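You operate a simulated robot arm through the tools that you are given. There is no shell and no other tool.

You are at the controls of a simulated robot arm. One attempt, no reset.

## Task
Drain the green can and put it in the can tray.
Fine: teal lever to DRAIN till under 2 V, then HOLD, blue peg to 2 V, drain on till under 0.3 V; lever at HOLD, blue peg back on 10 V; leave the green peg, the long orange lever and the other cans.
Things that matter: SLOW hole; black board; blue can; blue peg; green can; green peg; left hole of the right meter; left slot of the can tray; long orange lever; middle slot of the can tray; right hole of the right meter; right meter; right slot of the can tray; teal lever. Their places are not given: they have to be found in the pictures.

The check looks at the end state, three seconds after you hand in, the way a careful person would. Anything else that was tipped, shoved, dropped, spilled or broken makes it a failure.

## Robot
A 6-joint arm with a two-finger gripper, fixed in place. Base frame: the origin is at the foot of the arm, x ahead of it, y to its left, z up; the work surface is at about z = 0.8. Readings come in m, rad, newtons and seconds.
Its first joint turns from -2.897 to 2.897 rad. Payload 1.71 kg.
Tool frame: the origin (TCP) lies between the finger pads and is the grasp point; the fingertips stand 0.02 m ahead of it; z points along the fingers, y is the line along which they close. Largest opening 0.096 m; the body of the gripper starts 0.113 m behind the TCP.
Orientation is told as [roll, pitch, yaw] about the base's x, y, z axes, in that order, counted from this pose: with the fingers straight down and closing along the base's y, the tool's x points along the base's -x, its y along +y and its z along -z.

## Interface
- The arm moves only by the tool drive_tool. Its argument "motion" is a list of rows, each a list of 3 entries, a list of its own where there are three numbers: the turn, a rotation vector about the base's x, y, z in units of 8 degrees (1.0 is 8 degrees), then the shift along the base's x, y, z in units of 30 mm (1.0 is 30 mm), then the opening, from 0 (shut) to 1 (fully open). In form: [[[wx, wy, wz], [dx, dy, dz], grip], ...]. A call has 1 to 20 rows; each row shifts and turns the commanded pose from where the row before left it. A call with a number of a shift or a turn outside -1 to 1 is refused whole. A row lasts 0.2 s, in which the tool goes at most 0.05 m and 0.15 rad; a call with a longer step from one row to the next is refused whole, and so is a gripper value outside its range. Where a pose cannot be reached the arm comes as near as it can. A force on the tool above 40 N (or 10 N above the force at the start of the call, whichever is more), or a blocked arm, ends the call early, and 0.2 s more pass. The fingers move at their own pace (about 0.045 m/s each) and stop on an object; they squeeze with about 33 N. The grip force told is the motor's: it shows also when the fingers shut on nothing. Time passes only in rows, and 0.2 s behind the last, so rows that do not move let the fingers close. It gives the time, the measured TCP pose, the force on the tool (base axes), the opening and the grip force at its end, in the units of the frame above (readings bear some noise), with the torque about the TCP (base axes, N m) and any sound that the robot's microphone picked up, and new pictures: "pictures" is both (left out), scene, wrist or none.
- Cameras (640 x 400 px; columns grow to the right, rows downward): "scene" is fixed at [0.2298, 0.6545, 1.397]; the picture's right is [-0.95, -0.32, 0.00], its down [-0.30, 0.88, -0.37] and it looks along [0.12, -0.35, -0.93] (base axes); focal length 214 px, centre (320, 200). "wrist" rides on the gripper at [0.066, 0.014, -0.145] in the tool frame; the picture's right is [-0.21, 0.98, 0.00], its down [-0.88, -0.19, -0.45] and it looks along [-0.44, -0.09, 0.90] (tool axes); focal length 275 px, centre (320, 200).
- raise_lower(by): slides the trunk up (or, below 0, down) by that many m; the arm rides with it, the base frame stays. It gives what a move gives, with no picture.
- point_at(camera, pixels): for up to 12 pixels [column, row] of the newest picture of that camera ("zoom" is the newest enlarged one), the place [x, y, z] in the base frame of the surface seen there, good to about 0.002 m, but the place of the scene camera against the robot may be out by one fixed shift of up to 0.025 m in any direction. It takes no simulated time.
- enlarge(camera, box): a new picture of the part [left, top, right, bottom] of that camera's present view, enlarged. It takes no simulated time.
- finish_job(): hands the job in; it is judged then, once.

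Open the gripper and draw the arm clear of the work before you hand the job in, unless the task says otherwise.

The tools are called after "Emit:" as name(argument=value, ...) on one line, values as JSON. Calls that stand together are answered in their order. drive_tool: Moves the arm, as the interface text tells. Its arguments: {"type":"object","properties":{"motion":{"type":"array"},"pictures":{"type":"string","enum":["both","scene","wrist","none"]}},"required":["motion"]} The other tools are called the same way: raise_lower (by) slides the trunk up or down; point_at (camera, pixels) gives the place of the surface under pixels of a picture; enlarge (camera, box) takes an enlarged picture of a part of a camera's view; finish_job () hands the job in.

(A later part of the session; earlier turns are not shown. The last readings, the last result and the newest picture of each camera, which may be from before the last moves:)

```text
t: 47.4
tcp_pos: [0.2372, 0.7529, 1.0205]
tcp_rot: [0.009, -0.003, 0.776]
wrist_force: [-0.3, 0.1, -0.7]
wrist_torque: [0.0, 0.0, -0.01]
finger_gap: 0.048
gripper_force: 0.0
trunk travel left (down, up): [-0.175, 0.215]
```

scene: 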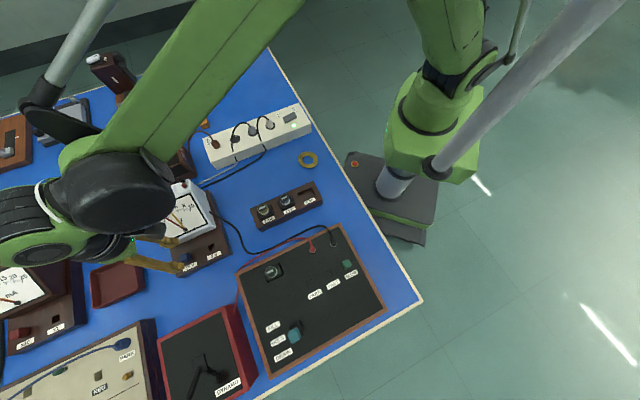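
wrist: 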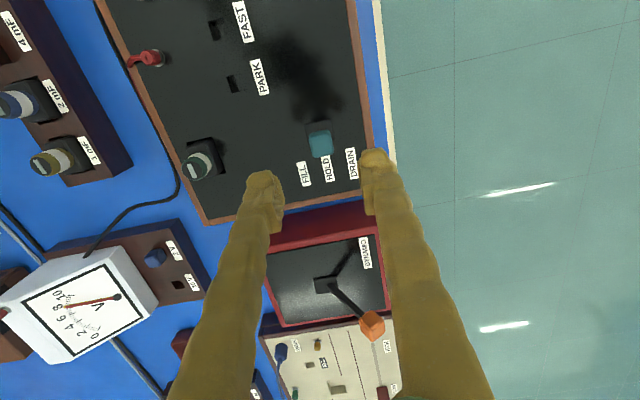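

I am over the lever again (knob at (320,142)); the meter reads about 1.6 V. I descend to z≈0.897 around the knob.

Emit:
drive_tool(motion=[[[0, 0, 0], [0.03, 0.08, -1], 0.5], [[0, 0, 0], [0, 0, -1], 0.5], [[0, 0, 0], [0, 0, -1], 0.5], [[0, 0, 0], [0, 0, -1], 0.5], [[0, 0, 0], [0, 0, -0.12], 0.46], [[0, 0, 0], [0, 0, 0], 0.42]], pictures="both")

Emit:
enlarge(camera="wrist", box=[240, 130, 400, 250])

Emit:
enlarge(camera="scene", box=[145, 180, 215, 240])

```text
t: 48.8
tcp_pos: [0.2395, 0.7572, 0.8977]
tcp_rot: [0.01, -0.004, 0.774]
wrist_force: [-0.3, -0.1, -1.8]
wrist_torque: [-0.02, 0.03, 0.0]
finger_gap: 0.0405
gripper_force: 0.0
trunk travel left (down, up): [-0.175, 0.215]
```

scene: 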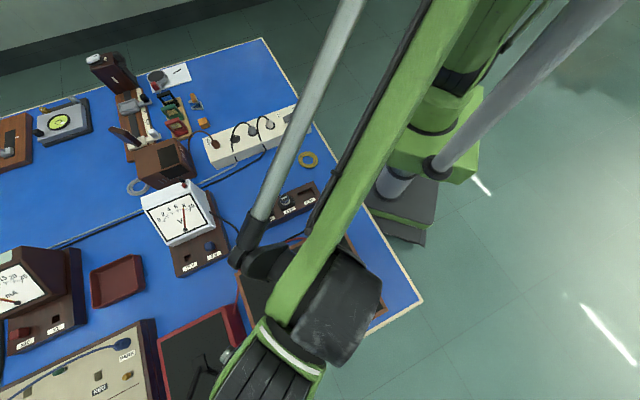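
wrist: 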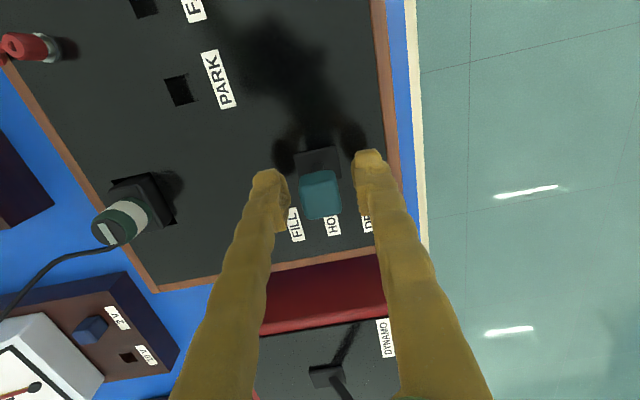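

```text
3.33 times, centred on (320, 190) of wrist
```

zoom: 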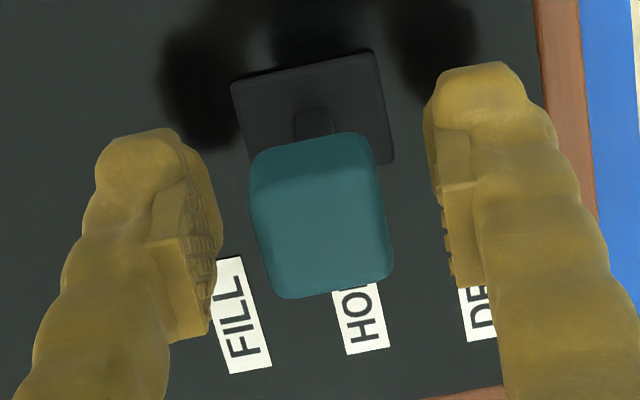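

```text
6.67 times, centred on (180, 210) of scene
```

zoom: 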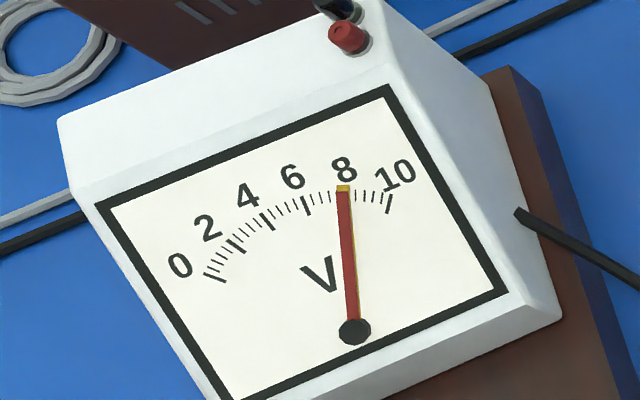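

The meter shows about 7.9/10 of 2 V ≈ 1.57 V with the lever at HOLD. I push the lever to DRAIN again with the same displacement as before.

Emit:
drive_tool(motion=[[[0, 0, 0], [-0.154, 0.154, 0], 0.42], [[0, 0, 0], [-0.154, 0.154, 0], 0.42], [[0, 0, 0], [-0.154, 0.154, 0], 0.42], [[0, 0, 0], [-0.154, 0.154, 0], 0.42], [[0, 0, 0], [-0.154, 0.154, 0], 0.42], [[0, 0, 0], [0, 0, 0], 0.42], [[0, 0, 0], [0, 0, 0], 0.42]], pictures="both")

Emit:
enlarge(camera="wrist", box=[240, 130, 400, 250])

```text
t: 50.4
tcp_pos: [0.2148, 0.7779, 0.8983]
tcp_rot: [0.011, -0.004, 0.774]
wrist_force: [5.9, -1.2, -5.8]
wrist_torque: [0.06, 0.01, 0.09]
finger_gap: 0.0439
gripper_force: 2.7
trunk travel left (down, up): [-0.175, 0.215]
```

scene: 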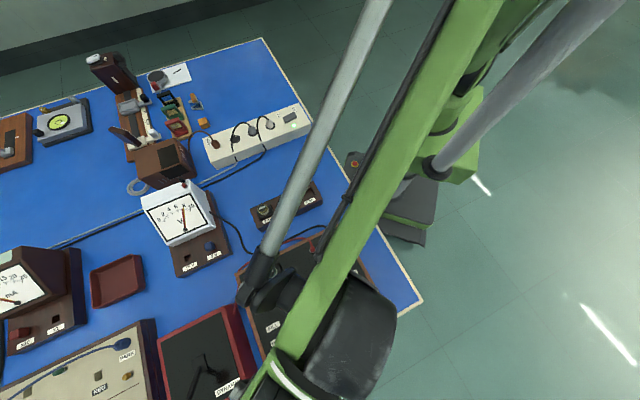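
wrist: 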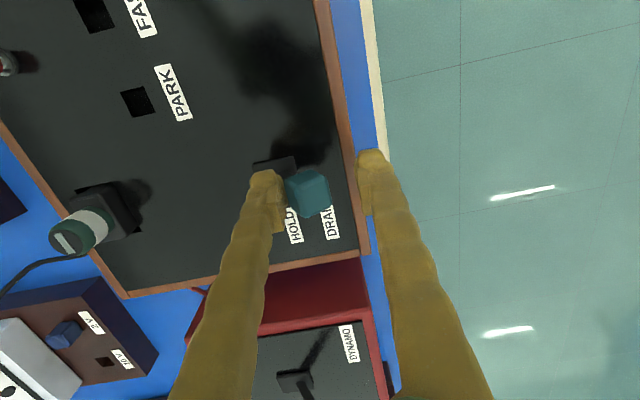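

```text
3.33 times, centred on (320, 190) of wrist
```

zoom: 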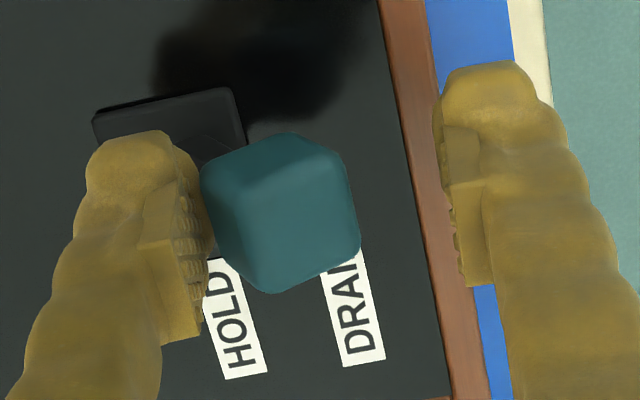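

The lever is tilted to DRAIN as before. I wait through several 4 s spans and watch the needle.

Emit:
drive_tool(motion=[[[0, 0, 0], [0, 0, 0], 0.42], [[0, 0, 0], [0, 0, 0], 0.42], [[0, 0, 0], [0, 0, 0], 0.42], [[0, 0, 0], [0, 0, 0], 0.42], [[0, 0, 0], [0, 0, 0], 0.42], [[0, 0, 0], [0, 0, 0], 0.42], [[0, 0, 0], [0, 0, 0], 0.42], [[0, 0, 0], [0, 0, 0], 0.42], [[0, 0, 0], [0, 0, 0], 0.42], [[0, 0, 0], [0, 0, 0], 0.42], [[0, 0, 0], [0, 0, 0], 0.42], [[0, 0, 0], [0, 0, 0], 0.42], [[0, 0, 0], [0, 0, 0], 0.42], [[0, 0, 0], [0, 0, 0], 0.42], [[0, 0, 0], [0, 0, 0], 0.42], [[0, 0, 0], [0, 0, 0], 0.42], [[0, 0, 0], [0, 0, 0], 0.42], [[0, 0, 0], [0, 0, 0], 0.42], [[0, 0, 0], [0, 0, 0], 0.42], [[0, 0, 0], [0, 0, 0], 0.42]], pictures="none")

Emit:
drive_tool(motion=[[[0, 0, 0], [0, 0, 0], 0.42], [[0, 0, 0], [0, 0, 0], 0.42], [[0, 0, 0], [0, 0, 0], 0.42], [[0, 0, 0], [0, 0, 0], 0.42], [[0, 0, 0], [0, 0, 0], 0.42], [[0, 0, 0], [0, 0, 0], 0.42], [[0, 0, 0], [0, 0, 0], 0.42], [[0, 0, 0], [0, 0, 0], 0.42], [[0, 0, 0], [0, 0, 0], 0.42], [[0, 0, 0], [0, 0, 0], 0.42], [[0, 0, 0], [0, 0, 0], 0.42], [[0, 0, 0], [0, 0, 0], 0.42], [[0, 0, 0], [0, 0, 0], 0.42], [[0, 0, 0], [0, 0, 0], 0.42], [[0, 0, 0], [0, 0, 0], 0.42], [[0, 0, 0], [0, 0, 0], 0.42], [[0, 0, 0], [0, 0, 0], 0.42], [[0, 0, 0], [0, 0, 0], 0.42], [[0, 0, 0], [0, 0, 0], 0.42], [[0, 0, 0], [0, 0, 0], 0.42]], pictures="scene")

Emit:
enlarge(camera="scene", box=[145, 180, 215, 240])

```text
t: 54.6
tcp_pos: [0.2159, 0.7784, 0.8991]
tcp_rot: [0.012, -0.004, 0.774]
wrist_force: [5.6, -2.1, -3.7]
wrist_torque: [0.07, -0.02, 0.02]
finger_gap: 0.0441
gripper_force: 2.4
trunk travel left (down, up): [-0.175, 0.215]
```

```text
t: 58.8
tcp_pos: [0.2165, 0.7781, 0.8984]
tcp_rot: [0.012, -0.004, 0.775]
wrist_force: [4.3, -4.5, -3.5]
wrist_torque: [-0.01, -0.01, -0.01]
finger_gap: 0.0439
gripper_force: 3.1
trunk travel left (down, up): [-0.175, 0.215]
```

scene: 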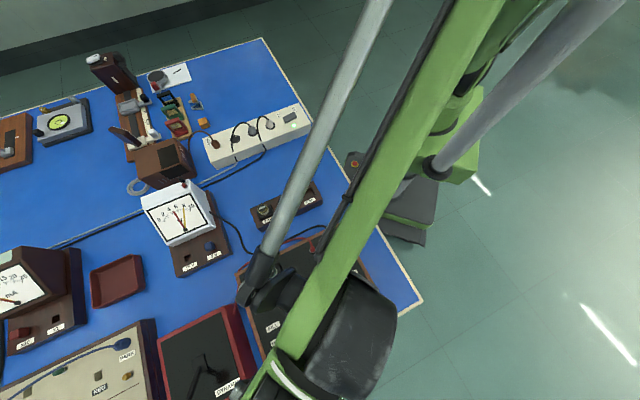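

```text
6.67 times, centred on (180, 210) of scene
```

zoom: 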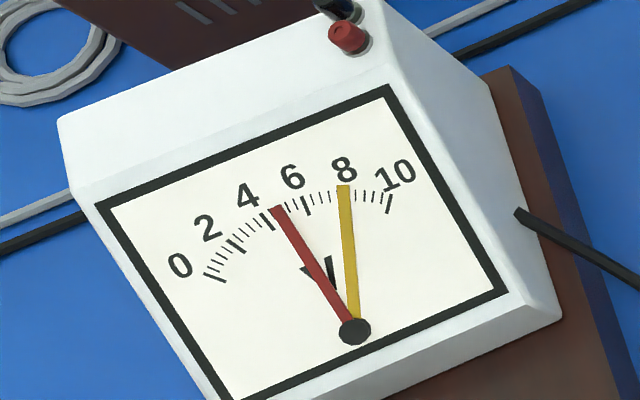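

The needle is at about 4.6/10 → 0.92 V (τ ≈ 17 s). I need about 26–30 s more; I wait in 4 s spans.

Emit:
drive_tool(motion=[[[0, 0, 0], [0, 0, 0], 0.42], [[0, 0, 0], [0, 0, 0], 0.42], [[0, 0, 0], [0, 0, 0], 0.42], [[0, 0, 0], [0, 0, 0], 0.42], [[0, 0, 0], [0, 0, 0], 0.42], [[0, 0, 0], [0, 0, 0], 0.42], [[0, 0, 0], [0, 0, 0], 0.42], [[0, 0, 0], [0, 0, 0], 0.42], [[0, 0, 0], [0, 0, 0], 0.42], [[0, 0, 0], [0, 0, 0], 0.42], [[0, 0, 0], [0, 0, 0], 0.42], [[0, 0, 0], [0, 0, 0], 0.42], [[0, 0, 0], [0, 0, 0], 0.42], [[0, 0, 0], [0, 0, 0], 0.42], [[0, 0, 0], [0, 0, 0], 0.42], [[0, 0, 0], [0, 0, 0], 0.42], [[0, 0, 0], [0, 0, 0], 0.42], [[0, 0, 0], [0, 0, 0], 0.42], [[0, 0, 0], [0, 0, 0], 0.42], [[0, 0, 0], [0, 0, 0], 0.42]], pictures="none")

Emit:
drive_tool(motion=[[[0, 0, 0], [0, 0, 0], 0.42], [[0, 0, 0], [0, 0, 0], 0.42], [[0, 0, 0], [0, 0, 0], 0.42], [[0, 0, 0], [0, 0, 0], 0.42], [[0, 0, 0], [0, 0, 0], 0.42], [[0, 0, 0], [0, 0, 0], 0.42], [[0, 0, 0], [0, 0, 0], 0.42], [[0, 0, 0], [0, 0, 0], 0.42], [[0, 0, 0], [0, 0, 0], 0.42], [[0, 0, 0], [0, 0, 0], 0.42], [[0, 0, 0], [0, 0, 0], 0.42], [[0, 0, 0], [0, 0, 0], 0.42], [[0, 0, 0], [0, 0, 0], 0.42], [[0, 0, 0], [0, 0, 0], 0.42], [[0, 0, 0], [0, 0, 0], 0.42], [[0, 0, 0], [0, 0, 0], 0.42], [[0, 0, 0], [0, 0, 0], 0.42], [[0, 0, 0], [0, 0, 0], 0.42], [[0, 0, 0], [0, 0, 0], 0.42], [[0, 0, 0], [0, 0, 0], 0.42]], pictures="none")

Emit:
drive_tool(motion=[[[0, 0, 0], [0, 0, 0], 0.42], [[0, 0, 0], [0, 0, 0], 0.42], [[0, 0, 0], [0, 0, 0], 0.42], [[0, 0, 0], [0, 0, 0], 0.42], [[0, 0, 0], [0, 0, 0], 0.42], [[0, 0, 0], [0, 0, 0], 0.42], [[0, 0, 0], [0, 0, 0], 0.42], [[0, 0, 0], [0, 0, 0], 0.42], [[0, 0, 0], [0, 0, 0], 0.42], [[0, 0, 0], [0, 0, 0], 0.42], [[0, 0, 0], [0, 0, 0], 0.42], [[0, 0, 0], [0, 0, 0], 0.42], [[0, 0, 0], [0, 0, 0], 0.42], [[0, 0, 0], [0, 0, 0], 0.42], [[0, 0, 0], [0, 0, 0], 0.42], [[0, 0, 0], [0, 0, 0], 0.42], [[0, 0, 0], [0, 0, 0], 0.42], [[0, 0, 0], [0, 0, 0], 0.42], [[0, 0, 0], [0, 0, 0], 0.42], [[0, 0, 0], [0, 0, 0], 0.42]], pictures="none")

Emit:
drive_tool(motion=[[[0, 0, 0], [0, 0, 0], 0.42], [[0, 0, 0], [0, 0, 0], 0.42], [[0, 0, 0], [0, 0, 0], 0.42], [[0, 0, 0], [0, 0, 0], 0.42], [[0, 0, 0], [0, 0, 0], 0.42], [[0, 0, 0], [0, 0, 0], 0.42], [[0, 0, 0], [0, 0, 0], 0.42], [[0, 0, 0], [0, 0, 0], 0.42], [[0, 0, 0], [0, 0, 0], 0.42], [[0, 0, 0], [0, 0, 0], 0.42], [[0, 0, 0], [0, 0, 0], 0.42], [[0, 0, 0], [0, 0, 0], 0.42], [[0, 0, 0], [0, 0, 0], 0.42], [[0, 0, 0], [0, 0, 0], 0.42], [[0, 0, 0], [0, 0, 0], 0.42], [[0, 0, 0], [0, 0, 0], 0.42], [[0, 0, 0], [0, 0, 0], 0.42], [[0, 0, 0], [0, 0, 0], 0.42], [[0, 0, 0], [0, 0, 0], 0.42], [[0, 0, 0], [0, 0, 0], 0.42]], pictures="scene")

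Emit:
enlarge(camera="scene", box=[145, 180, 215, 240])

```text
t: 63.0
tcp_pos: [0.2169, 0.7787, 0.8986]
tcp_rot: [0.013, -0.004, 0.774]
wrist_force: [4.6, -2.9, -2.3]
wrist_torque: [0.03, -0.02, 0.02]
finger_gap: 0.0438
gripper_force: 3.0
trunk travel left (down, up): [-0.175, 0.215]
```

```text
t: 67.2
tcp_pos: [0.2156, 0.7777, 0.8986]
tcp_rot: [0.012, -0.004, 0.774]
wrist_force: [3.5, -3.3, -3.4]
wrist_torque: [-0.02, -0.01, 0.02]
finger_gap: 0.044
gripper_force: 2.7
trunk travel left (down, up): [-0.175, 0.215]
```

```text
t: 71.4
tcp_pos: [0.215, 0.7786, 0.8984]
tcp_rot: [0.012, -0.004, 0.775]
wrist_force: [4.3, -3.9, -3.4]
wrist_torque: [-0.01, 0.0, 0.01]
finger_gap: 0.044
gripper_force: 3.3
trunk travel left (down, up): [-0.175, 0.215]
```

```text
t: 75.6
tcp_pos: [0.2154, 0.7777, 0.8983]
tcp_rot: [0.013, -0.004, 0.776]
wrist_force: [4.1, -3.7, -2.0]
wrist_torque: [0.0, 0.0, -0.02]
finger_gap: 0.0442
gripper_force: 3.1
trunk travel left (down, up): [-0.175, 0.215]
```

scene: 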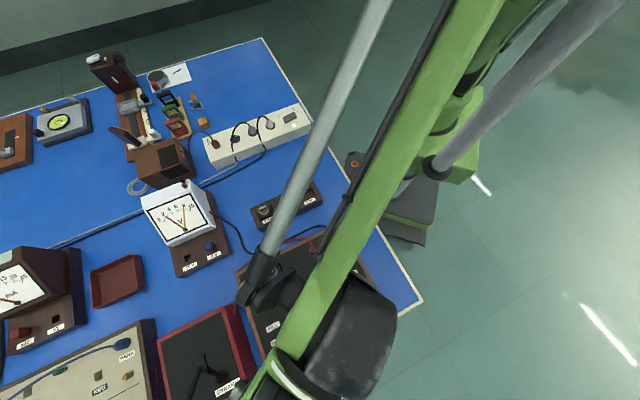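

```text
6.67 times, centred on (180, 210) of scene
```

zoom: 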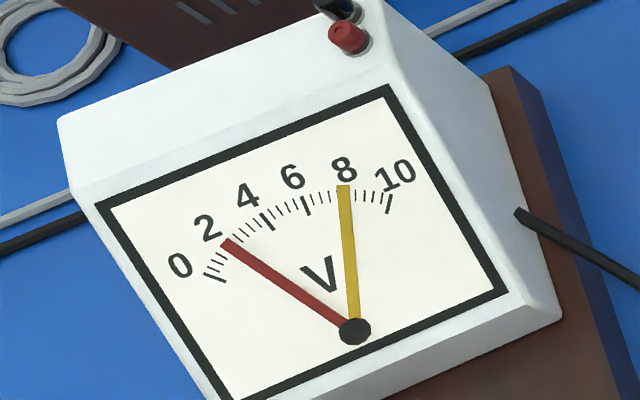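

The needle is at about 1.8/10 → 0.36 V. Four more spans (about 17 s) will take it to roughly 0.14 V.

Emit:
drive_tool(motion=[[[0, 0, 0], [0, 0, 0], 0.42], [[0, 0, 0], [0, 0, 0], 0.42], [[0, 0, 0], [0, 0, 0], 0.42], [[0, 0, 0], [0, 0, 0], 0.42], [[0, 0, 0], [0, 0, 0], 0.42], [[0, 0, 0], [0, 0, 0], 0.42], [[0, 0, 0], [0, 0, 0], 0.42], [[0, 0, 0], [0, 0, 0], 0.42], [[0, 0, 0], [0, 0, 0], 0.42], [[0, 0, 0], [0, 0, 0], 0.42], [[0, 0, 0], [0, 0, 0], 0.42], [[0, 0, 0], [0, 0, 0], 0.42], [[0, 0, 0], [0, 0, 0], 0.42], [[0, 0, 0], [0, 0, 0], 0.42], [[0, 0, 0], [0, 0, 0], 0.42], [[0, 0, 0], [0, 0, 0], 0.42], [[0, 0, 0], [0, 0, 0], 0.42], [[0, 0, 0], [0, 0, 0], 0.42], [[0, 0, 0], [0, 0, 0], 0.42], [[0, 0, 0], [0, 0, 0], 0.42]], pictures="none")

Emit:
drive_tool(motion=[[[0, 0, 0], [0, 0, 0], 0.42], [[0, 0, 0], [0, 0, 0], 0.42], [[0, 0, 0], [0, 0, 0], 0.42], [[0, 0, 0], [0, 0, 0], 0.42], [[0, 0, 0], [0, 0, 0], 0.42], [[0, 0, 0], [0, 0, 0], 0.42], [[0, 0, 0], [0, 0, 0], 0.42], [[0, 0, 0], [0, 0, 0], 0.42], [[0, 0, 0], [0, 0, 0], 0.42], [[0, 0, 0], [0, 0, 0], 0.42], [[0, 0, 0], [0, 0, 0], 0.42], [[0, 0, 0], [0, 0, 0], 0.42], [[0, 0, 0], [0, 0, 0], 0.42], [[0, 0, 0], [0, 0, 0], 0.42], [[0, 0, 0], [0, 0, 0], 0.42], [[0, 0, 0], [0, 0, 0], 0.42], [[0, 0, 0], [0, 0, 0], 0.42], [[0, 0, 0], [0, 0, 0], 0.42], [[0, 0, 0], [0, 0, 0], 0.42], [[0, 0, 0], [0, 0, 0], 0.42]], pictures="none")

Emit:
drive_tool(motion=[[[0, 0, 0], [0, 0, 0], 0.42], [[0, 0, 0], [0, 0, 0], 0.42], [[0, 0, 0], [0, 0, 0], 0.42], [[0, 0, 0], [0, 0, 0], 0.42], [[0, 0, 0], [0, 0, 0], 0.42], [[0, 0, 0], [0, 0, 0], 0.42], [[0, 0, 0], [0, 0, 0], 0.42], [[0, 0, 0], [0, 0, 0], 0.42], [[0, 0, 0], [0, 0, 0], 0.42], [[0, 0, 0], [0, 0, 0], 0.42], [[0, 0, 0], [0, 0, 0], 0.42], [[0, 0, 0], [0, 0, 0], 0.42], [[0, 0, 0], [0, 0, 0], 0.42], [[0, 0, 0], [0, 0, 0], 0.42], [[0, 0, 0], [0, 0, 0], 0.42], [[0, 0, 0], [0, 0, 0], 0.42], [[0, 0, 0], [0, 0, 0], 0.42], [[0, 0, 0], [0, 0, 0], 0.42], [[0, 0, 0], [0, 0, 0], 0.42], [[0, 0, 0], [0, 0, 0], 0.42]], pictures="none")

Emit:
drive_tool(motion=[[[0, 0, 0], [0, 0, 0], 0.42], [[0, 0, 0], [0, 0, 0], 0.42], [[0, 0, 0], [0, 0, 0], 0.42], [[0, 0, 0], [0, 0, 0], 0.42], [[0, 0, 0], [0, 0, 0], 0.42], [[0, 0, 0], [0, 0, 0], 0.42], [[0, 0, 0], [0, 0, 0], 0.42], [[0, 0, 0], [0, 0, 0], 0.42], [[0, 0, 0], [0, 0, 0], 0.42], [[0, 0, 0], [0, 0, 0], 0.42], [[0, 0, 0], [0, 0, 0], 0.42], [[0, 0, 0], [0, 0, 0], 0.42], [[0, 0, 0], [0, 0, 0], 0.42], [[0, 0, 0], [0, 0, 0], 0.42], [[0, 0, 0], [0, 0, 0], 0.42], [[0, 0, 0], [0, 0, 0], 0.42], [[0, 0, 0], [0, 0, 0], 0.42], [[0, 0, 0], [0, 0, 0], 0.42], [[0, 0, 0], [0, 0, 0], 0.42], [[0, 0, 0], [0, 0, 0], 0.42]], pictures="scene")

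Emit:
enlarge(camera="scene", box=[145, 185, 195, 225])

```text
t: 79.8
tcp_pos: [0.2161, 0.7781, 0.8982]
tcp_rot: [0.012, -0.004, 0.776]
wrist_force: [4.3, -3.3, -1.6]
wrist_torque: [-0.03, -0.02, 0.0]
finger_gap: 0.0441
gripper_force: 3.1
trunk travel left (down, up): [-0.175, 0.215]
```

```text
t: 84.0
tcp_pos: [0.216, 0.7776, 0.8971]
tcp_rot: [0.011, -0.003, 0.776]
wrist_force: [3.8, -3.6, -2.6]
wrist_torque: [-0.01, 0.01, 0.02]
finger_gap: 0.044
gripper_force: 2.7
trunk travel left (down, up): [-0.175, 0.215]
```

```text
t: 88.2
tcp_pos: [0.2158, 0.7778, 0.8981]
tcp_rot: [0.011, -0.003, 0.774]
wrist_force: [3.5, -3.4, -2.2]
wrist_torque: [0.03, -0.01, 0.05]
finger_gap: 0.0437
gripper_force: 2.8
trunk travel left (down, up): [-0.175, 0.215]
```

```text
t: 92.4
tcp_pos: [0.2161, 0.7776, 0.8987]
tcp_rot: [0.012, -0.003, 0.774]
wrist_force: [3.6, -3.8, -2.3]
wrist_torque: [0.03, -0.02, 0.03]
finger_gap: 0.0438
gripper_force: 2.5
trunk travel left (down, up): [-0.175, 0.215]
```

scene: 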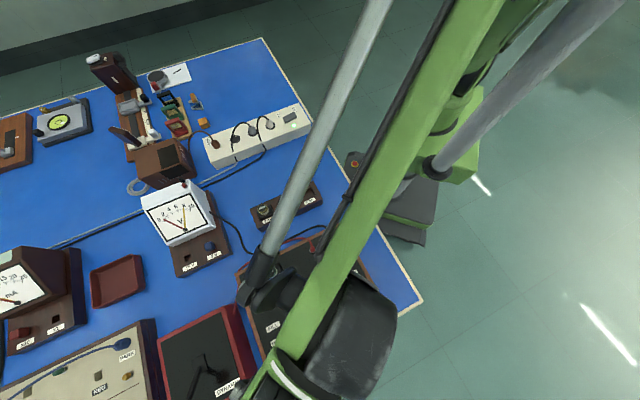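

```text
10.00 times, centred on (170, 205) of scene
```

zoom: 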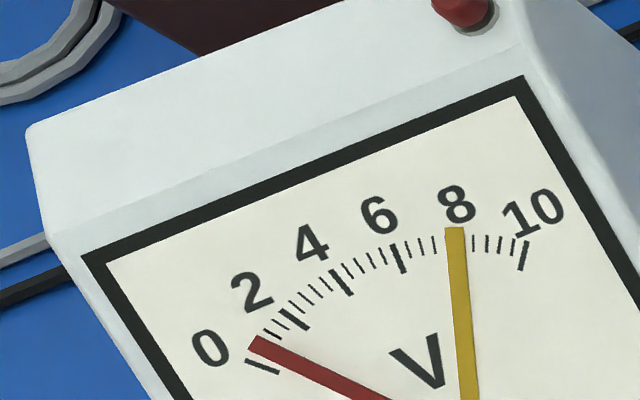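

The needle is below 1/10, about 0.15 V. I let it drain one more 4 s span for margin and then push the lever back to HOLD the same way as before.

Emit:
drive_tool(motion=[[[0, 0, 0], [0, 0, 0], 0.42], [[0, 0, 0], [0, 0, 0], 0.42], [[0, 0, 0], [0, 0, 0], 0.42], [[0, 0, 0], [0, 0, 0], 0.42], [[0, 0, 0], [0, 0, 0], 0.42], [[0, 0, 0], [0, 0, 0], 0.42], [[0, 0, 0], [0, 0, 0], 0.42], [[0, 0, 0], [0, 0, 0], 0.42], [[0, 0, 0], [0, 0, 0], 0.42], [[0, 0, 0], [0, 0, 0], 0.42], [[0, 0, 0], [0, 0, 0], 0.42], [[0, 0, 0], [0, 0, 0], 0.42], [[0, 0, 0], [0, 0, 0], 0.42], [[0, 0, 0], [0, 0, 0], 0.42], [[0, 0, 0], [0, 0, 0], 0.42], [[0, 0, 0], [0, 0, 0], 0.42], [[0, 0, 0], [0, 0, 0], 0.42], [[0, 0, 0], [0, 0, 0], 0.42], [[0, 0, 0], [0, 0, 0], 0.42], [[0, 0, 0], [0, 0, 0], 0.42]], pictures="none")

Emit:
drive_tool(motion=[[[0, 0, 0], [0.19, -0.194, 0], 0.42], [[0, 0, 0], [0.19, -0.194, 0], 0.42], [[0, 0, 0], [0.19, -0.194, 0], 0.42], [[0, 0, 0], [0.19, -0.194, 0], 0.42], [[0, 0, 0], [0, 0, 0], 0.36], [[0, 0, 0], [0, 0, 0], 0.3], [[0, 0, 0], [0, 0, 0], 0.27], [[0, 0, 0], [0, 0, 0], 0.27]], pictures="both")

Emit:
enlarge(camera="wrist", box=[240, 130, 400, 250])

Emit:
enlarge(camera="scene", box=[145, 185, 195, 225])

```text
t: 96.6
tcp_pos: [0.2171, 0.7786, 0.8988]
tcp_rot: [0.011, -0.005, 0.775]
wrist_force: [3.6, -4.3, -3.3]
wrist_torque: [0.0, 0.06, 0.06]
finger_gap: 0.0441
gripper_force: 2.9
trunk travel left (down, up): [-0.175, 0.215]
```

```text
t: 98.4
tcp_pos: [0.2386, 0.755, 0.8975]
tcp_rot: [0.012, -0.003, 0.775]
wrist_force: [0.1, -1.1, -0.1]
wrist_torque: [-0.01, -0.03, 0.01]
finger_gap: 0.0259
gripper_force: 0.1
trunk travel left (down, up): [-0.175, 0.215]
```

scene: 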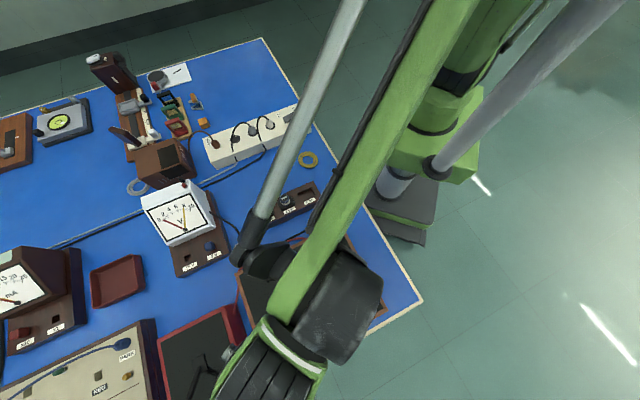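
wrist: 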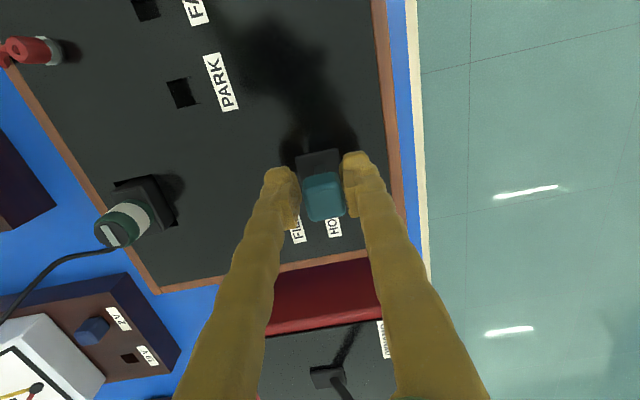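

```text
3.33 times, centred on (320, 190) of wrist
```

zoom: 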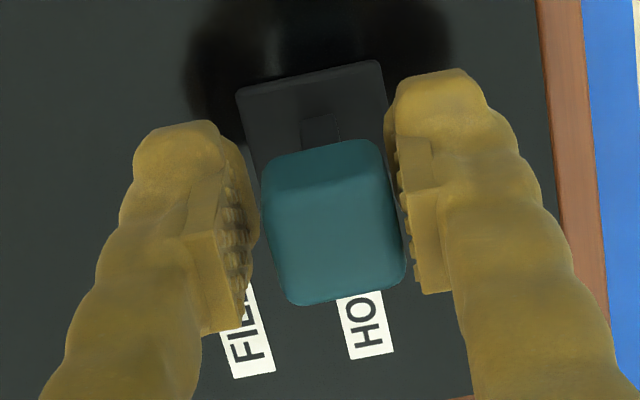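

```text
10.00 times, centred on (170, 205) of scene
```

zoom: 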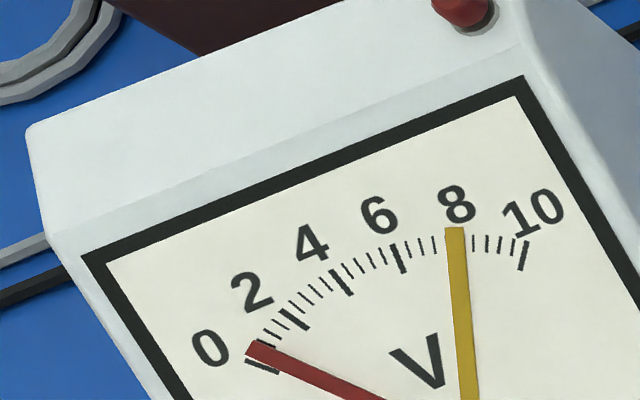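

The needle shows about 0.1 V. The knob is still about 1 mm toward DRAIN compared with the earlier HOLD picture, so I nudge 1.7 mm, then open and rise.

Emit:
drive_tool(motion=[[[0, 0, 0], [0.04, -0.041, 0], 0.27], [[0, 0, 0], [0, 0, 0], 0.27], [[0, 0, 0], [-0.04, 0.041, 0], 0.42], [[0, 0, 0], [0, 0, 0], 0.42], [[0, 0, 0], [0, 0, 0], 0.42]], pictures="both")

Emit:
enlarge(camera="wrist", box=[240, 130, 400, 250])

Emit:
enlarge(camera="scene", box=[145, 185, 195, 225])

```text
t: 99.6
tcp_pos: [0.2379, 0.7547, 0.8985]
tcp_rot: [0.01, -0.002, 0.775]
wrist_force: [0.8, 0.6, -0.1]
wrist_torque: [0.03, 0.0, 0.02]
finger_gap: 0.0403
gripper_force: 0.1
trunk travel left (down, up): [-0.175, 0.215]
```

scene: 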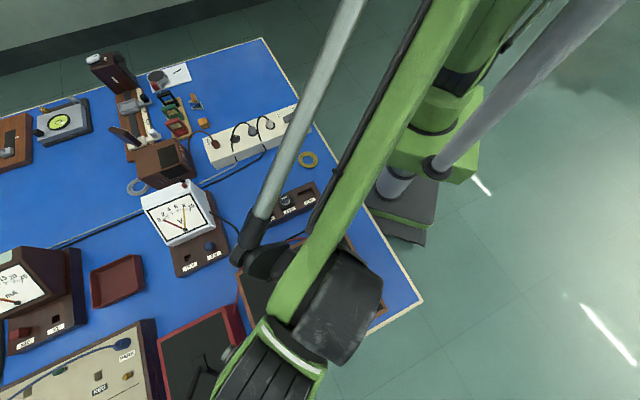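
wrist: 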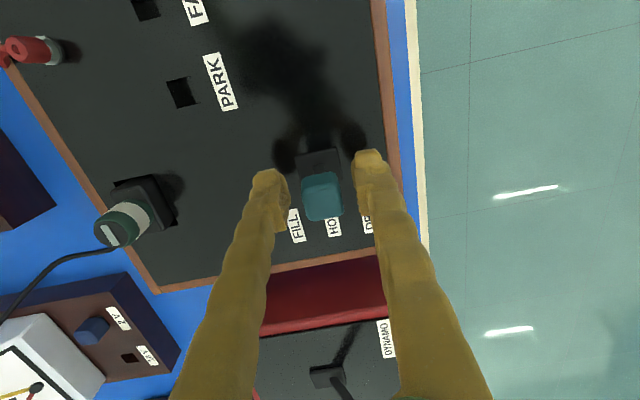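

```text
3.33 times, centred on (320, 190) of wrist
```

zoom: 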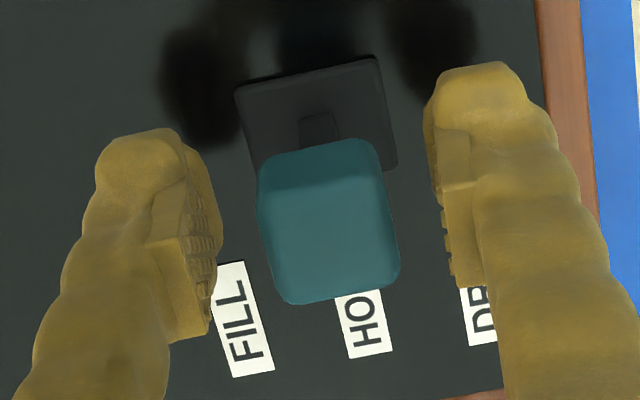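

```text
10.00 times, centred on (170, 205) of scene
```

zoom: 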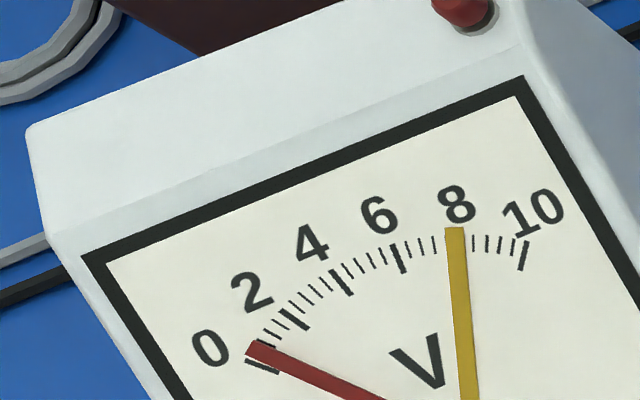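

The voltage stays at about 0.1 V and the lever is upright within about 1 mm. I rise and go back over the blue peg at about (0.5224, 0.6505).

Emit:
drive_tool(motion=[[[0, 0, 0], [0, 0, 1], 0.5], [[0, 0, 0], [0, 0, 1], 0.5], [[0, 0, 0], [0, 0, 1], 0.5], [[0, 0, 0], [0, 0, 1], 0.5], [[0, 0, 0], [0.95, -0.347, 0], 0.5], [[0, 0, 0], [0.95, -0.347, 0], 0.5], [[0, 0, 0], [0.95, -0.347, 0], 0.5], [[0, 0, 0], [0.95, -0.347, 0], 0.5], [[0, 0, 0], [0.95, -0.347, 0], 0.5], [[0, 0, 0], [0.95, -0.347, 0], 0.5], [[0, 0, 0], [0.95, -0.347, 0], 0.5], [[0, 0, 0], [0.95, -0.347, 0], 0.5], [[0, 0, 0], [0.95, -0.347, 0], 0.5], [[0, 0, 0], [0.95, -0.347, 0], 0.5], [[0, 0, 0], [0, 0, -1], 0.45], [[0, 0, 0], [0, 0, -1], 0.45], [[0, 0, 0], [0, 0, -1], 0.45], [[0, 0, 0], [0, 0, -0.8], 0.45], [[0, 0, 0], [0, 0, 0], 0.45]], pictures="both")

Emit:
enlarge(camera="wrist", box=[240, 90, 400, 210])

Emit:
enlarge(camera="scene", box=[230, 220, 400, 380])

```text
t: 103.6
tcp_pos: [0.5244, 0.6516, 0.9028]
tcp_rot: [0.011, -0.003, 0.776]
wrist_force: [-0.1, -0.3, -0.5]
wrist_torque: [-0.04, 0.0, -0.02]
finger_gap: 0.0434
gripper_force: 0.1
trunk travel left (down, up): [-0.175, 0.215]
```

scene: 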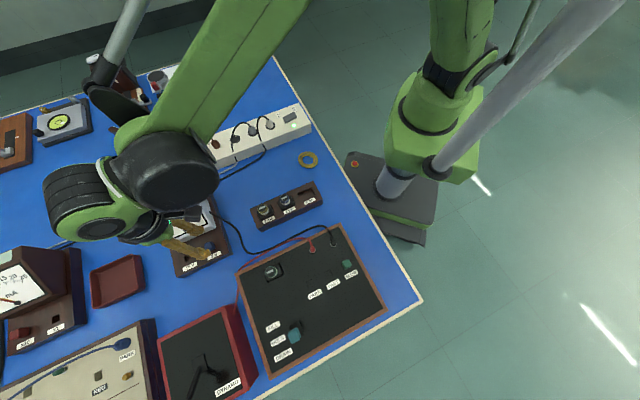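
wrist: 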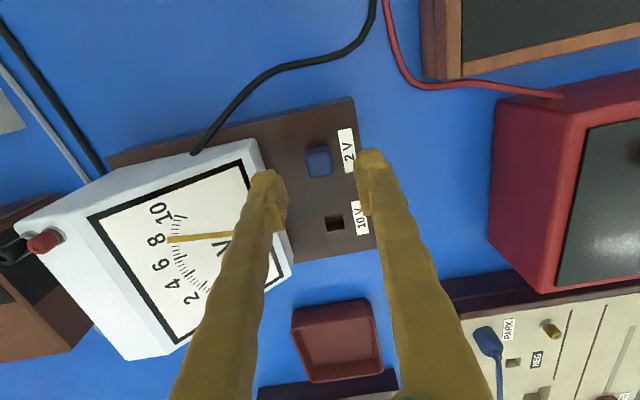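

```text
3.33 times, centred on (320, 150) of wrist
```

zoom: 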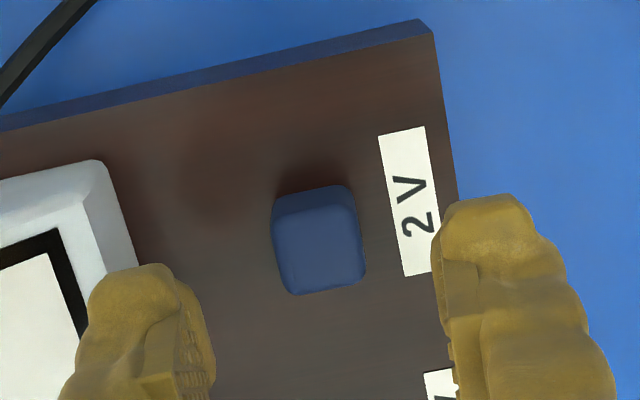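

```text
2.50 times, centred on (315, 300) of scene
```

zoom: 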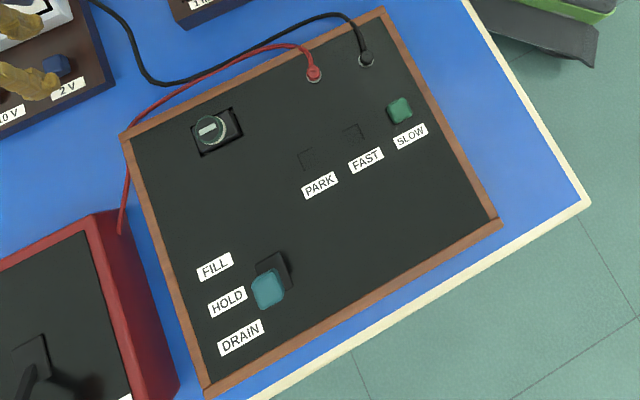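

The peg is between the pads. I also compare the lever with the very first picture using the same enlargement as at the start.

Emit:
enlarge(camera="scene", box=[150, 290, 310, 400])

Emit:
enlarge(camera="scene", box=[250, 300, 330, 370])

```text
3.64 times, centred on (230, 345) of scene
```

zoom: 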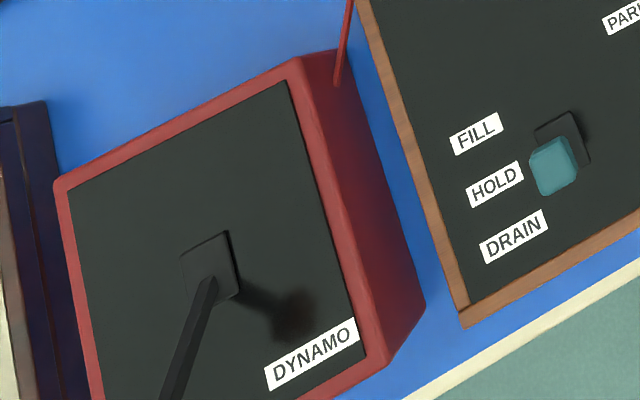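

```text
5.71 times, centred on (290, 335) of scene
```

zoom: 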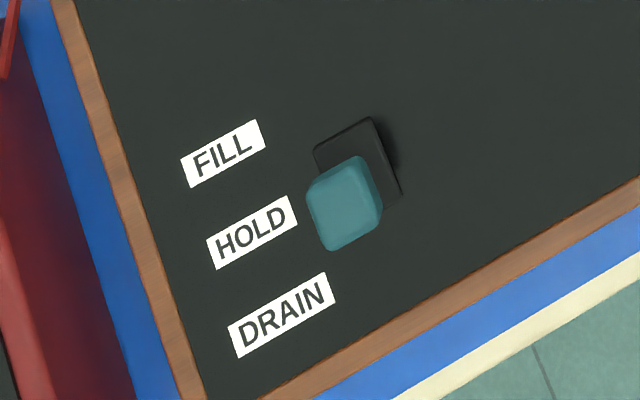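

The lever picture matches within about 1–2 mm. The peg lies right under the TCP, so I lower to z≈0.8535 and close on it.

Emit:
drive_tool(motion=[[[0, 0, 0], [0, 0, -0.8], 0.45], [[0, 0, 0], [0, 0, -0.82], 0.45], [[0, 0, 0], [0, 0, 0], 0.45], [[0, 0, 0], [0, 0, 0], 0.3], [[0, 0, 0], [0, 0, 0], 0.15], [[0, 0, 0], [0, 0, 0], 0.0], [[0, 0, 0], [0, 0, 0], 0.0], [[0, 0, 0], [0, 0, 0], 0.0]], pictures="wrist")

Emit:
enlarge(camera="wrist", box=[240, 120, 400, 240])

```text
t: 105.4
tcp_pos: [0.5225, 0.651, 0.8547]
tcp_rot: [0.011, -0.003, 0.775]
wrist_force: [0.6, 0.8, -0.6]
wrist_torque: [0.02, 0.0, 0.02]
finger_gap: 0.0182
gripper_force: 33.3
trunk travel left (down, up): [-0.175, 0.215]
```

wrist: 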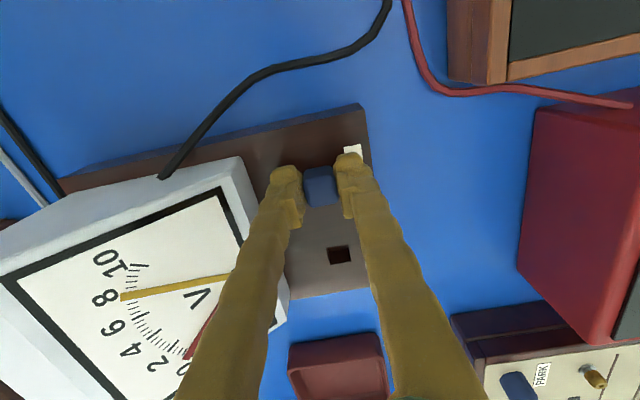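

```text
3.33 times, centred on (320, 180) of wrist
```

zoom: 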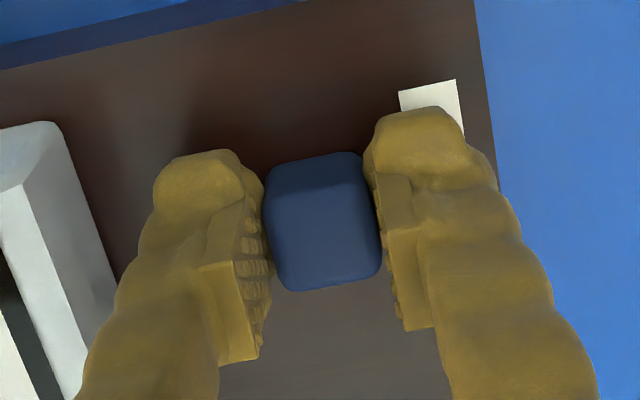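

The peg is gripped (18.2 mm). I lift it 50 mm and carry it back by (0.047, 0.0447) to over the 10 V hole.

Emit:
drive_tool(motion=[[[0, 0, 0], [0, 0, 0.3], 0], [[0, 0, 0], [0, 0, 0.4], 0], [[0, 0, 0], [0, 0, 0.6], 0], [[0, 0, 0], [0, 0, 0.4], 0], [[0, 0, 0], [0.523, 0.497, 0], 0], [[0, 0, 0], [0.523, 0.497, 0], 0], [[0, 0, 0], [0.523, 0.497, 0], 0], [[0, 0, 0], [0, 0, 0], 0]], pictures="wrist")

Emit:
enlarge(camera="wrist", box=[260, 120, 380, 240])

```text
t: 107.2
tcp_pos: [0.5708, 0.6973, 0.9068]
tcp_rot: [0.011, -0.004, 0.774]
wrist_force: [0.3, 0.7, -0.5]
wrist_torque: [-0.03, 0.04, -0.02]
finger_gap: 0.0182
gripper_force: 32.6
trunk travel left (down, up): [-0.175, 0.215]
```

wrist: 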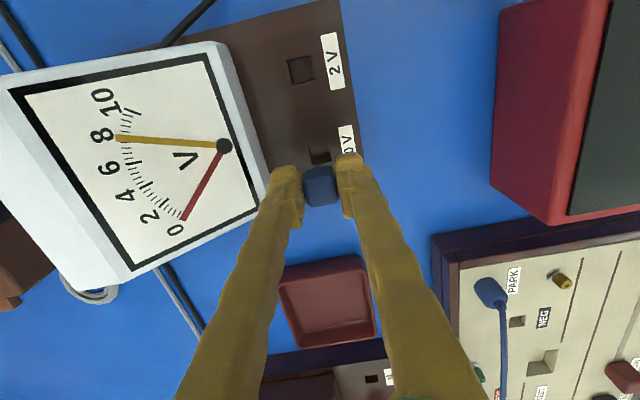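

```text
3.33 times, centred on (320, 180) of wrist
```

zoom: 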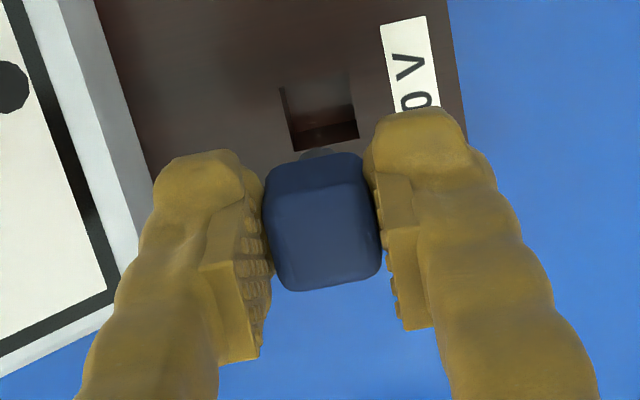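

The 10 V hole is at about (320,153) just behind the held peg. I shift about 1.5 mm back and lower to z≈0.875 to compare the pin with the hole's rim.

Emit:
drive_tool(motion=[[[0, 0, 0], [-0.03, -0.055, -0.5], 0], [[0, 0, 0], [0, 0, -0.5], 0], [[0, 0, 0], [0, 0, 0], 0]], pictures="wrist")

Emit:
enlarge(camera="wrist", box=[260, 120, 380, 240])

```text
t: 108.0
tcp_pos: [0.5686, 0.6943, 0.8758]
tcp_rot: [0.009, -0.004, 0.774]
wrist_force: [0.6, -0.1, -0.9]
wrist_torque: [-0.03, -0.01, -0.02]
finger_gap: 0.0184
gripper_force: 33.1
trunk travel left (down, up): [-0.175, 0.215]
```

wrist: 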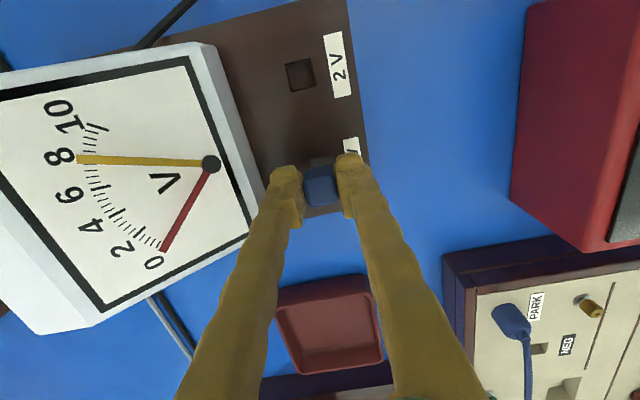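

```text
3.33 times, centred on (320, 180) of wrist
```

zoom: 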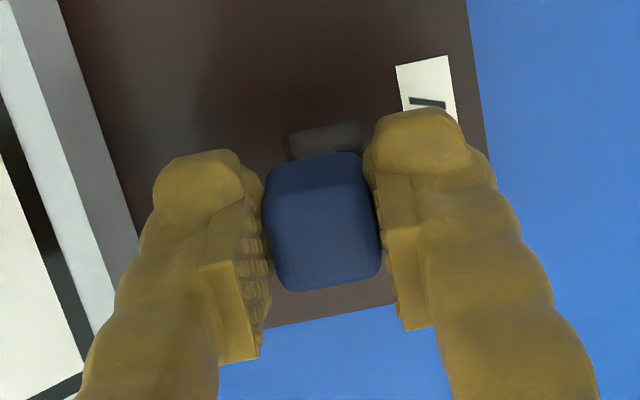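

The hole's centre is about 2 mm to the right (+v) of the pin in the picture, while along u it fits. I shift 1.7 mm in +v and lower 9 mm, checking the force.

Emit:
drive_tool(motion=[[[0, 0, 0], [-0.04, 0.041, -0.15], 0], [[0, 0, 0], [0, 0, -0.1], 0], [[0, 0, 0], [0, 0, 0], 0]], pictures="wrist")

Emit:
enlarge(camera="wrist", box=[260, 120, 380, 240])

```text
t: 108.8
tcp_pos: [0.5684, 0.6946, 0.8694]
tcp_rot: [0.011, -0.004, 0.775]
wrist_force: [0.6, -0.3, 0.0]
wrist_torque: [-0.01, 0.02, -0.01]
finger_gap: 0.0183
gripper_force: 33.0
trunk travel left (down, up): [-0.175, 0.215]
```

wrist: 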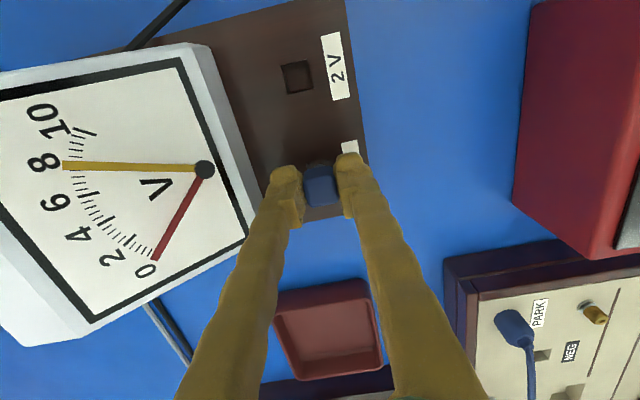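

```text
3.33 times, centred on (320, 180) of wrist
```

zoom: 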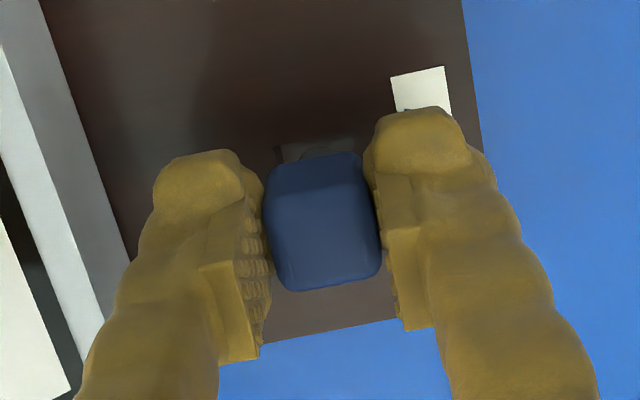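

The pin's dome at (319,165) lies inside the rim, with the hole centred on it. I lower another 5 mm.

Emit:
drive_tool(motion=[[[0, 0, 0], [0, 0, -0.1], 0], [[0, 0, 0], [0, 0, -0.1], 0], [[0, 0, 0], [0, 0, 0], 0]], pictures="wrist")

Emit:
enlarge(camera="wrist", box=[260, 120, 380, 240])

```text
t: 109.6
tcp_pos: [0.5686, 0.6967, 0.8637]
tcp_rot: [0.01, -0.005, 0.774]
wrist_force: [0.3, -0.5, -1.1]
wrist_torque: [0.02, 0.02, 0.01]
finger_gap: 0.0185
gripper_force: 32.6
trunk travel left (down, up): [-0.175, 0.215]
```

wrist: 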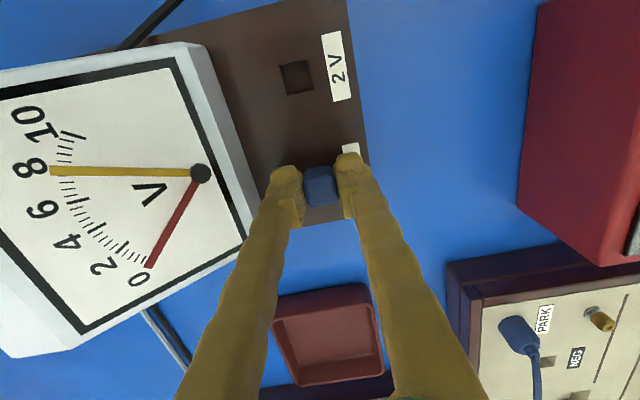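

```text
3.33 times, centred on (320, 180) of wrist
```

zoom: 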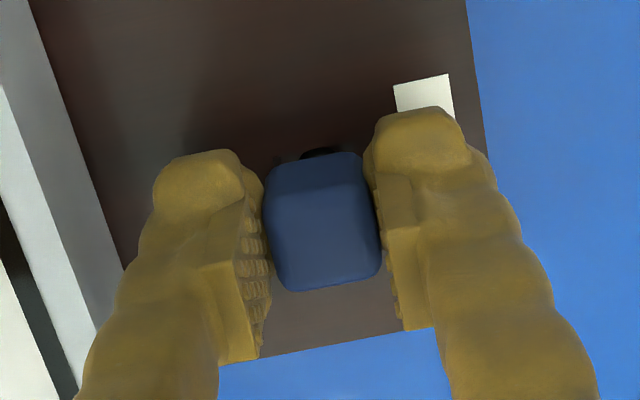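

No resistance; the pin is inside. I lower the remaining 9 mm in steps, then open.

Emit:
drive_tool(motion=[[[0, 0, 0], [0, 0, -0.12], 0], [[0, 0, 0], [0, 0, -0.1], 0], [[0, 0, 0], [0, 0, -0.04], 0], [[0, 0, 0], [0, 0, 0], 0]], pictures="none")

```text
t: 110.6
tcp_pos: [0.5689, 0.6951, 0.8547]
tcp_rot: [0.01, -0.005, 0.774]
wrist_force: [-0.2, 0.1, -1.2]
wrist_torque: [-0.02, 0.0, -0.03]
finger_gap: 0.0181
gripper_force: 32.7
trunk travel left (down, up): [-0.175, 0.215]
```

The TCP is at z=0.8547, the same seating height as in the other hole. I open the pads and rise to look.

Emit:
drive_tool(motion=[[[0, 0, 0], [0, 0, 0], 0.25], [[0, 0, 0], [0, 0, 0], 0.35], [[0, 0, 0], [0, 0, 0.1], 0.45], [[0, 0, 0], [0, 0, 0.8], 0.45], [[0, 0, 0], [0, 0, 0.8], 0.45], [[0, 0, 0], [0, 0, 0], 0.45]], pictures="wrist")

Emit:
enlarge(camera="wrist", box=[240, 90, 400, 210])

Emit:
point_at(camera="wrist", pixels=[[319, 164], [315, 166], [325, 162]])

```text
t: 112.0
tcp_pos: [0.568, 0.6948, 0.9074]
tcp_rot: [0.01, -0.004, 0.776]
wrist_force: [-1.0, -0.8, 0.4]
wrist_torque: [0.04, -0.01, -0.02]
finger_gap: 0.0433
gripper_force: 0.0
trunk travel left (down, up): [-0.175, 0.215]
```

wrist: 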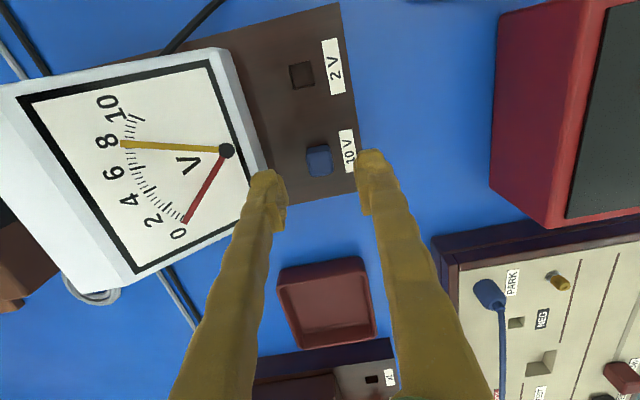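

```text
3.33 times, centred on (320, 150) of wrist
```

zoom: 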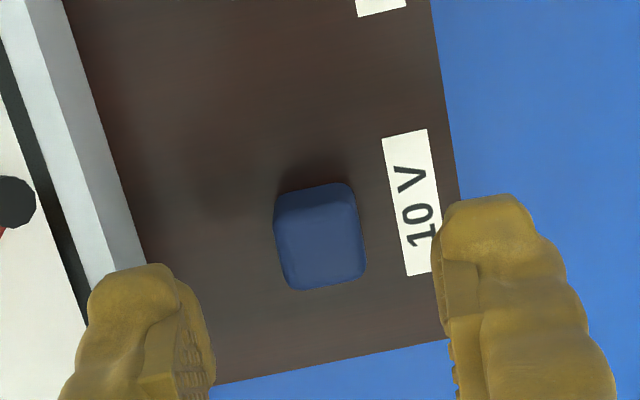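

```text
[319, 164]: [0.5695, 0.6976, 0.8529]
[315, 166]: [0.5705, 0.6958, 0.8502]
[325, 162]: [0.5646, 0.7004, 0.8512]
```

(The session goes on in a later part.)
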